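You operate a simulated robot arm through the tools that you are given. There is no shell and no other tool. Be economical: measure what you need, move in short steps, check, and stop when the job is done.

Carry out the task below with a simulated robot arm. There is one attempt and no reset: what you move stays moved.

TASK
Fetch the green bridge and set it on the orange card.
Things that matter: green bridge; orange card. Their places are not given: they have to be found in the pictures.

It is judged by the outcome, as a careful person would: the job done as asked, and still so three seconds after it is handed in. It fails if anything else is knocked over, pushed out of place, dropped, spilled or broken.

THE ROBOT
A 7-joint arm with a two-finger parallel gripper, fixed in place. Base frame: the origin is at the foot of the arm, x ahead of it, y to its left, z up; the work surface is at about z = 0. Lengths are in cm, angles in rad, forces in N, time in s.
With the tool pointing down near the work surface it reaches from about 24 to 62 cm from the base axis. Its first joint turns from -1.152 to 1.152 rad. Payload 2.6 kg.
Tool frame: the origin (TCP) lies between the finger pads and is the grasp point; the fingertips stand 3 cm ahead of it; z points along the fingers, y is the line along which they close. The gripper opens to 9.4 cm. The fingers are 2.8 cm wide and 1 cm thick; the gripper's body (5 by 9.6 cm) begins 5.5 cm behind the TCP.
Orientation is that of the tool frame in the base frame, as a unit quaternion [w, x, y, z]. With the fingers straight down and closing along the base's y, the tool's x points along the base's -x, its y along +y and its z along -z.

THE INTERFACE
- The arm moves only by the tool apply_moves. Its argument "moves" is a list of rows, each an object (a shift or turn left out is 0, a gripper value left out holds the last) with "travel": the shift along the base's x, y, z in cm, a list of three; "angular": the turn, a rotation vector about the base's x, y, z in degrees, a list of three; "grip": the opening, from 0 (shut) to 1 (fully open). In form: [{"travel": [x, y, z], "angular": [rx, ry, rz], "grip": grip}, ...]. A call has 1 to 10 rows; each row shifts and turns the commanded pose from where the row before left it. A row lasts 0.2 s, in which the tool goes at most 5 cm and 0.15 rad; a call with a longer step from one row to the next is refused whole, and so is a gripper value outside its range. A pose out of reach is approached as far as the arm can. The call stops where the force on the tool passes 40 N (or 10 N more than at its start, if that is more) or the arm is blocked; 0.2 s more then pass. The fingers move at their own pace (about 7.2 cm/s each) and stop on an object; they squeeze with about 29 N. The grip force told is the motor's: it shows also when the fingers shut on nothing. Time passes only in rows, and 0.2 s behind the last, so rows that do not move let the fingers close. It gives the time, the measured TCP pose, the force on the tool (base axes), the opening and the grip force at its end, in the units of the frame above (readings bear some noise).
- Cameras (640 x 400 px; columns grow to the right, rows downward): "scene" is fixed at [1.86, 41.62, 58.45]; the picture's right is [-0.91, -0.42, 0.00], its down [-0.15, 0.33, -0.93] and it looks along [0.39, -0.85, -0.36] (base axes); focal length 325 px, centre (320, 200). "wrist" rides on the gripper at [-3.7, 0, -5.8] in the tool frame; the picture's right is [0.00, -1.00, 0.00], its down [0.97, 0.00, -0.24] and it looks along [0.24, 0.00, 0.97] (tool axes); focal length 218 px, centre (320, 200).
- grab_frame(camera): a new picture of that camera. No time passes.
- locate(camera, pixels): there is no depth. For up to 12 entries [column, row, z] of the newest picture of that camera ("zoom" is the newest enlarged one), the place [x, y] in the base frame at which the ray of that pixel passes the height z, good to about 0.3 cm. No time passes.
- inspect(camera, box): a new picture of the part [left, top, right, bottom] of that camera's present view, enlarged. No time passes.
- job_done(): hands the job in; it is judged then, once.

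Work in short steps. Measure before you move; look again where a grasp or a placing could have gone wrong, and mend it. You have 60 turns and 30 pictures in all, the two below and enlarged ones among them. Open the gripper and draw the arm clear of the work before you hand the job in, unless the task says otherwise; then end with one line.

The tools are called after ">>>" as name(argument=value, ...) on one line, values as JSON. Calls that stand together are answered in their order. apply_moves: Moves the arm, as the interface text tells. Its arguments: {"type":"object","properties":{"moves":{"type":"array"}},"required":["moves"]} The other tools are called the same way: grab_frame (camera) takes a picture; locate (camera, pixels) gives the place at which the rays of pixels pass given heights; inspect (camera, box) takes an enlarged picture of a part of a camera's view; job_done () hands the job in.

At the start:

```text
clock: 0.0
tool_pos: [41.65, -17.4, 27.28]
tcp_rot: [0.0, 0.0, 1.0, 0.0]
wrist_force: [0.1, 0.7, 0.4]
finger_gap: 9.37
gripper_force: 0.1
```

scene: 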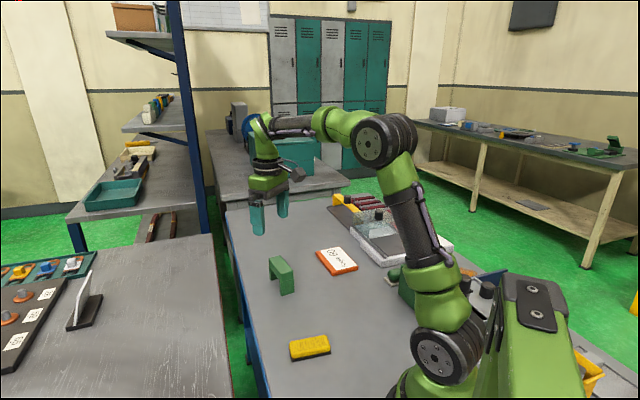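
wrist: 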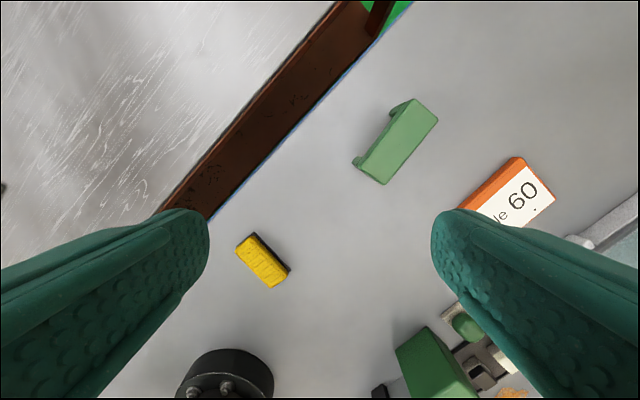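

The green bridge shows near scene (281,276) and the orange card near (337,260). I'll enlarge both views of them.

>>> inspect(camera="scene", box=[230, 220, 390, 320])

>>> inspect(camera="wrist", box=[320, 60, 640, 260])

```text
4.00 times, centred on (310, 270) of scene
```

zoom: 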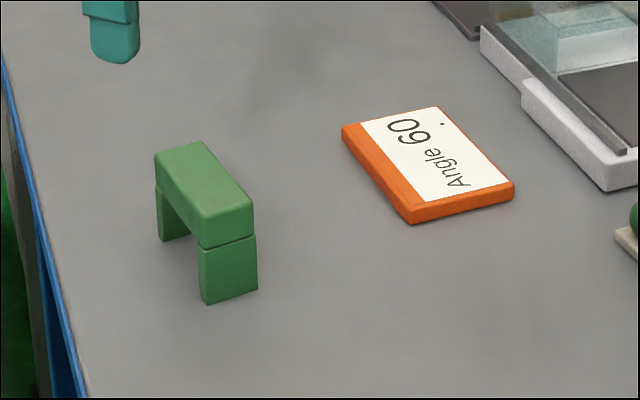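

```text
2.00 times, centred on (480, 160) of wrist
```

zoom: 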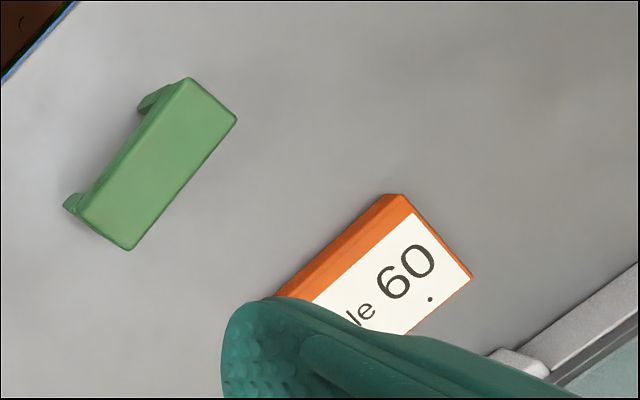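

I'll locate the bridge's top corners at several assumed heights in the wrist enlargement, and its foot and top in the scene view, so the two can be matched for height.

>>> locate(camera="zoom", pixels=[[188, 78, 4], [238, 120, 4], [130, 250, 4], [80, 210, 4], [188, 78, 6], [238, 120, 6], [130, 250, 6], [80, 210, 6], [402, 195, 1], [472, 277, 1], [275, 297, 1], [412, 335, 1]])

>>> locate(camera="scene", pixels=[[281.3, 296, 0], [294.5, 292, 0], [270, 280, 0], [268.8, 258, 4], [281, 255.2, 4], [293, 271, 4], [280.5, 280.5, 4], [268.8, 258, 6], [281, 255.2, 6], [293, 271, 6], [280.5, 280.5, 6]])

>>> locate(camera="scene", pixels=[[315.5, 251.5, 1], [339, 246.5, 1], [358.5, 266, 1], [332.5, 272.5, 1], [333, 276, 0], [358.5, 269.5, 0]])

```text
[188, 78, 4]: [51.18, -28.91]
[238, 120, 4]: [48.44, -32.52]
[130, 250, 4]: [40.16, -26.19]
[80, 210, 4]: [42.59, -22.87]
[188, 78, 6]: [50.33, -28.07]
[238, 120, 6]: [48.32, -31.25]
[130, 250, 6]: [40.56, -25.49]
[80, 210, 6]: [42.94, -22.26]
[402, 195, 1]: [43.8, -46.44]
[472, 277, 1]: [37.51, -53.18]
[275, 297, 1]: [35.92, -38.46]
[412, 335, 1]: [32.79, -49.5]
```

```text
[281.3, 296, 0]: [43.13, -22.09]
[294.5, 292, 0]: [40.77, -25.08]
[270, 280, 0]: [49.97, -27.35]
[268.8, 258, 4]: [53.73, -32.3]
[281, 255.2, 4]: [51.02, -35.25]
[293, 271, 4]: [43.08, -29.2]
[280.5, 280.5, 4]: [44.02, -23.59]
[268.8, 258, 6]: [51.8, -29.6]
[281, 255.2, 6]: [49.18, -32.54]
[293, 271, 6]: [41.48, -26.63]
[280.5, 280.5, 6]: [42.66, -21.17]
```

```text
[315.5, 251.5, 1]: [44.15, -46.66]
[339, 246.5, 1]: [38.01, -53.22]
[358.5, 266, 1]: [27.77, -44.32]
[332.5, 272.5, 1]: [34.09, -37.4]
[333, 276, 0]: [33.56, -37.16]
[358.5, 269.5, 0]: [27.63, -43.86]
```

The two views agree on a height of about 7 cm. The bridge's centre is about (45.6, -26.5), its long axis is at -38° and it measures about 9.4 x 4. The card's centre is about (35.9, -45.4), its long axis is at -42° and its top is at about z=1. I'll go above the bridge, turned to close across its short side.

>>> apply_moves(moves=[{"travel": [0.79, -1.82, -2.0], "angular": [0, 0, -7.5], "grip": 1}, {"travel": [0.79, -1.82, -2.0], "angular": [0, 0, -7.5]}, {"travel": [0.79, -1.82, -2.0], "angular": [0, 0, -7.5]}, {"travel": [0.79, -1.82, -2.0], "angular": [0, 0, -7.5]}, {"travel": [0.79, -1.82, -2.0], "angular": [0, 0, -7.6]}, {}])

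>>> grab_frame(camera="wrist")

```text
clock: 1.4
tool_pos: [45.6, -26.63, 17.46]
tcp_rot: [0.0, 0.323, 0.946, 0.0]
wrist_force: [-0.1, 0.5, 0.2]
finger_gap: 9.4
gripper_force: 0.0
```

```text
25 pictures are left
```

wrist: 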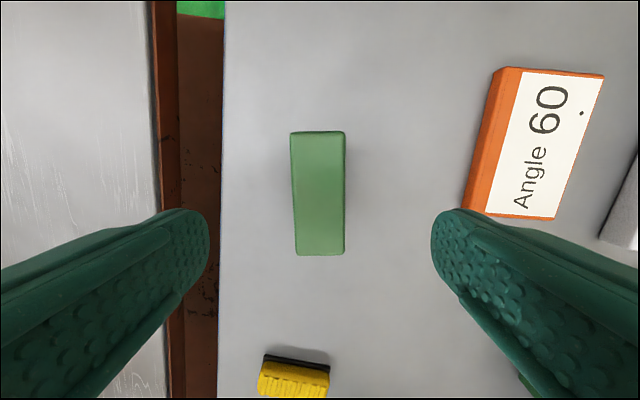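

The bridge is well centred at columns 290–345 and aligned with the fingers. I'll re-measure both objects from here.

>>> locate(camera="wrist", pixels=[[290, 132, 7], [345, 132, 7], [344, 255, 7], [295, 255, 7], [505, 67, 1], [604, 75, 1], [558, 220, 1], [476, 213, 1], [463, 204, 0]])

```text
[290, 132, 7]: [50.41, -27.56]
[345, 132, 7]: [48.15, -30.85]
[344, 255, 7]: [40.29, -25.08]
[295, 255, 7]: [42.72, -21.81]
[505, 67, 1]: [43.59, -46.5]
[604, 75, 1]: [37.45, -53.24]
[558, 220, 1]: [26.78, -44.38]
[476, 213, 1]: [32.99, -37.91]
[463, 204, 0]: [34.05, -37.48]
```

The bridge's centre is (45.4, -26.3). I'll descend to z≈5.3 and close.

>>> apply_moves(moves=[{"travel": [-0.1, 0.15, -3]}, {"travel": [-0.1, 0.1, -3]}, {"travel": [0, 0, -3]}, {"travel": [0, 0, -2]}, {"travel": [0, 0, -1.1]}, {}, {"grip": 0}, {"grip": 0}, {"grip": 0}, {"grip": 0}])

>>> grab_frame(camera="scene")

```text
clock: 3.6
tool_pos: [45.39, -26.25, 5.37]
tcp_rot: [0.0, 0.323, 0.947, 0.0]
wrist_force: [-0.7, 0.2, -0.1]
finger_gap: 4.42
gripper_force: 28.6
```

```text
24 pictures are left
```

scene: 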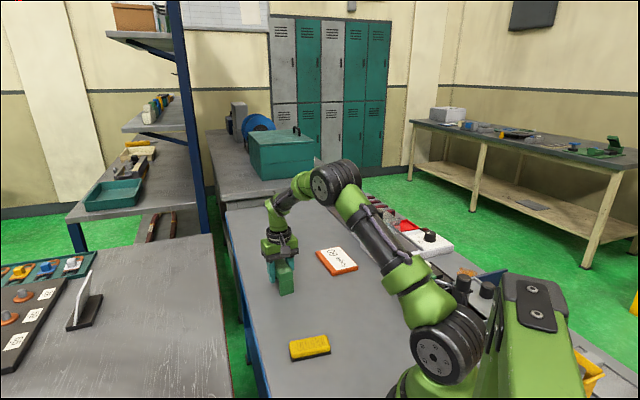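

The grip closed at 4.42 cm with 28.6 N. I'll lift a little and check that the bridge comes up whole.

>>> apply_moves(moves=[{"travel": [0, 0, 1]}, {"travel": [0, 0, 1.5]}, {"travel": [0, 0, 2.5]}, {"travel": [0, 0, 3]}, {}])

>>> inspect(camera="scene", box=[230, 200, 390, 300])

```text
clock: 4.8
tool_pos: [45.46, -26.24, 13.35]
tcp_rot: [0.0, 0.322, 0.947, 0.0]
wrist_force: [0.0, -0.5, -2.5]
finger_gap: 4.42
gripper_force: 29.2
```

```text
4.00 times, centred on (310, 250) of scene
```

zoom: 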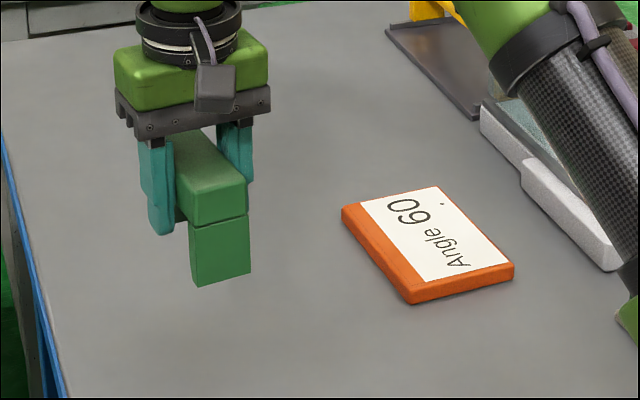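

The bridge lifted in one piece. I'll carry it over the card's centre (35.6, -45.4), turning it 3° to line up.

>>> apply_moves(moves=[{"travel": [-1.65, -3.2, 0], "angular": [0, 0, -0.5]}, {"travel": [-1.65, -3.2, 0], "angular": [0, 0, -0.5]}, {"travel": [-1.65, -3.2, 0], "angular": [0, 0, -0.5]}, {"travel": [-1.65, -3.2, 0], "angular": [0, 0, -0.5]}, {"travel": [-1.65, -3.2, 0], "angular": [0, 0, -0.5]}, {"travel": [-1.65, -3.2, 0], "angular": [0, 0, -0.5]}, {}])

>>> inspect(camera="scene", box=[260, 190, 420, 290])

>>> grab_frame(camera="wrist")

```text
clock: 6.4
tool_pos: [35.54, -45.48, 13.32]
tcp_rot: [0.0, 0.347, 0.938, 0.001]
wrist_force: [0.4, 0.1, -2.3]
finger_gap: 4.41
gripper_force: 28.7
```

```text
4.00 times, centred on (340, 240) of scene
```

zoom: 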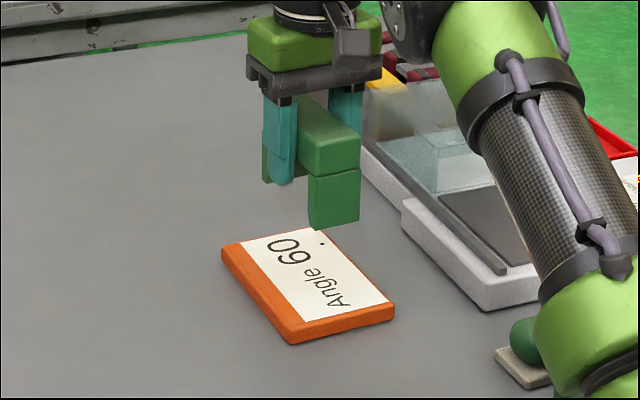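

```text
21 pictures are left
```

wrist: 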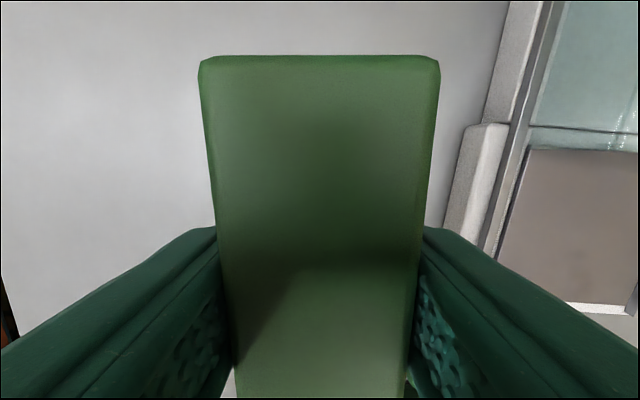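

The card is hidden under the held bridge, as expected. Before descending I'll check how far the tray to the right is.

>>> locate(camera="wrist", pixels=[[445, 225, 2], [470, 130, 2], [500, 60, 2], [540, 60, 8], [530, 130, 8]])

>>> locate(camera="zoom", pixels=[[222, 248, 1], [320, 228, 1], [394, 306, 1], [292, 335, 1]])

```text
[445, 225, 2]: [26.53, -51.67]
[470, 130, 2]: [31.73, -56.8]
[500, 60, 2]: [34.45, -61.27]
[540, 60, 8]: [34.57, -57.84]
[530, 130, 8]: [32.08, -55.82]
```

```text
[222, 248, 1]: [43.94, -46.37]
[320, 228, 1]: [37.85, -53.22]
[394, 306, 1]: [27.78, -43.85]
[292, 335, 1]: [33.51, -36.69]
```

The tray is over 10 cm off sideways, so it is clear. The card's centre remeasures at about (35.7, -45.1), so I'll descend to just above it.

>>> apply_moves(moves=[{"travel": [0.1, 0.2, -2]}, {"travel": [0, 0, -2]}, {"travel": [0, 0, -1.5]}, {"travel": [0, 0, -0.7]}, {}])

>>> inspect(camera="scene", box=[280, 210, 400, 285])

```text
clock: 7.6
tool_pos: [35.69, -45.32, 7.09]
tcp_rot: [0.0, 0.346, 0.938, 0.0]
wrist_force: [0.4, 0.4, -2.4]
finger_gap: 4.45
gripper_force: 29.1
```

```text
5.33 times, centred on (340, 248) of scene
```

zoom: 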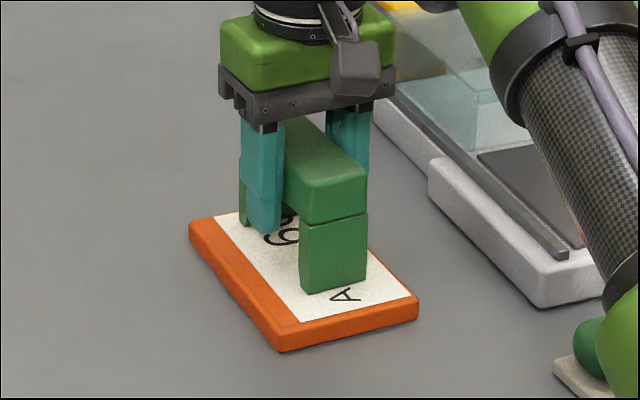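

The bridge is over the card and still slightly above it, so I'll lower in small steps to contact.

>>> apply_moves(moves=[{"travel": [0, 0, -0.2]}, {"travel": [0, 0, -0.2]}, {"travel": [0, 0, -0.15]}, {}])

```text
clock: 8.6
tool_pos: [35.73, -45.44, 6.88]
tcp_rot: [0.003, 0.347, 0.938, -0.002]
wrist_force: [-3.8, 0.5, 26.4]
finger_gap: 4.42
gripper_force: 28.8
```

Contact came at z≈6.9 with 26 N up. I'll ease the command back up to relieve the push, then open partly.

>>> apply_moves(moves=[{"travel": [0, 0, 0.15]}, {"travel": [0, 0, 0.13]}, {}])

```text
clock: 9.4
tool_pos: [35.71, -45.31, 6.67]
tcp_rot: [0.0, 0.347, 0.938, 0.001]
wrist_force: [2.2, -3.0, 8.7]
finger_gap: 4.39
gripper_force: 29.1
```

The force has dropped to about 9 N, so the bridge is resting on the card. I'll open the fingers to about 6.6 cm.

>>> apply_moves(moves=[{"grip": 0.55}, {"grip": 0.7}, {"grip": 0.7}])

>>> inspect(camera="scene", box=[280, 210, 400, 285])

```text
clock: 10.2
tool_pos: [35.52, -45.17, 6.76]
tcp_rot: [0.0, 0.347, 0.938, 0.0]
wrist_force: [-0.5, 1.0, -1.1]
finger_gap: 6.58
gripper_force: 0.0
```

```text
5.33 times, centred on (340, 248) of scene
```

zoom: 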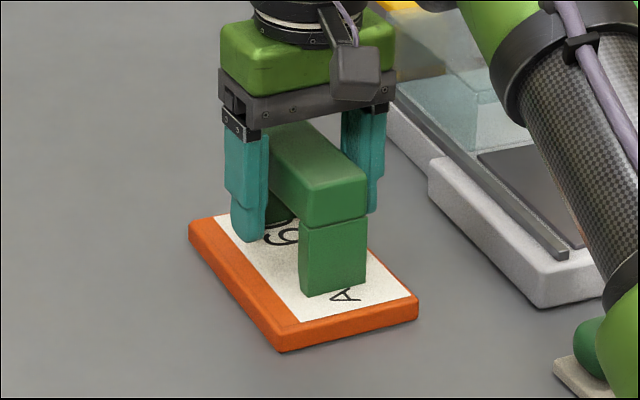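

The bridge stands on the card and the fingers are free. I'll rise straight up and draw away.

>>> apply_moves(moves=[{"travel": [0, 0, 1.5]}, {"travel": [0, 0, 2.5]}, {"travel": [0, 0, 3]}, {"travel": [0, 0, 4]}, {"travel": [0, 0, 4]}, {"travel": [1, 4, 1]}, {"travel": [1, 4, 1]}, {"travel": [1, 4, 0]}, {"travel": [1, 4, 0], "grip": 1}, {}])

>>> grab_frame(camera="scene")

>>> inspect(camera="scene", box=[280, 210, 400, 285])

```text
clock: 12.4
tool_pos: [39.67, -29.39, 23.74]
tcp_rot: [0.0, 0.347, 0.938, 0.0]
wrist_force: [0.4, 0.3, 0.2]
finger_gap: 9.37
gripper_force: 0.1
```

```text
18 pictures are left
```

scene: 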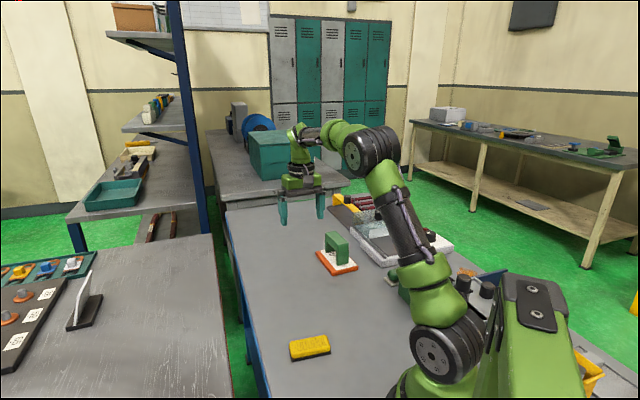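

```text
5.33 times, centred on (340, 248) of scene
```

zoom: 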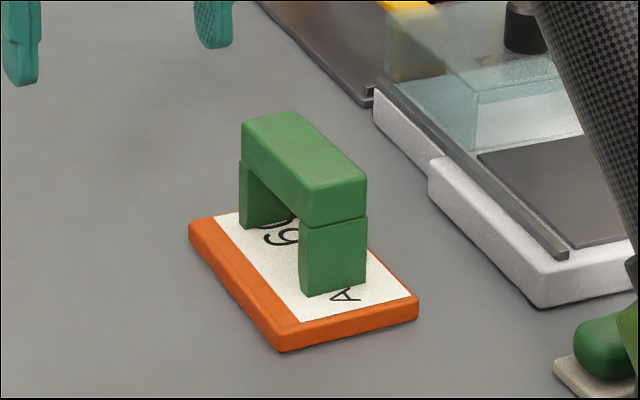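

The bridge stands upright on the card, the card hasn't moved, and the arm is clear. I'm handing it in.

>>> job_done()

```text
The job is handed in.
```

The green bridge is standing upright on the orange card, the gripper is open and clear, and nothing else was moved.
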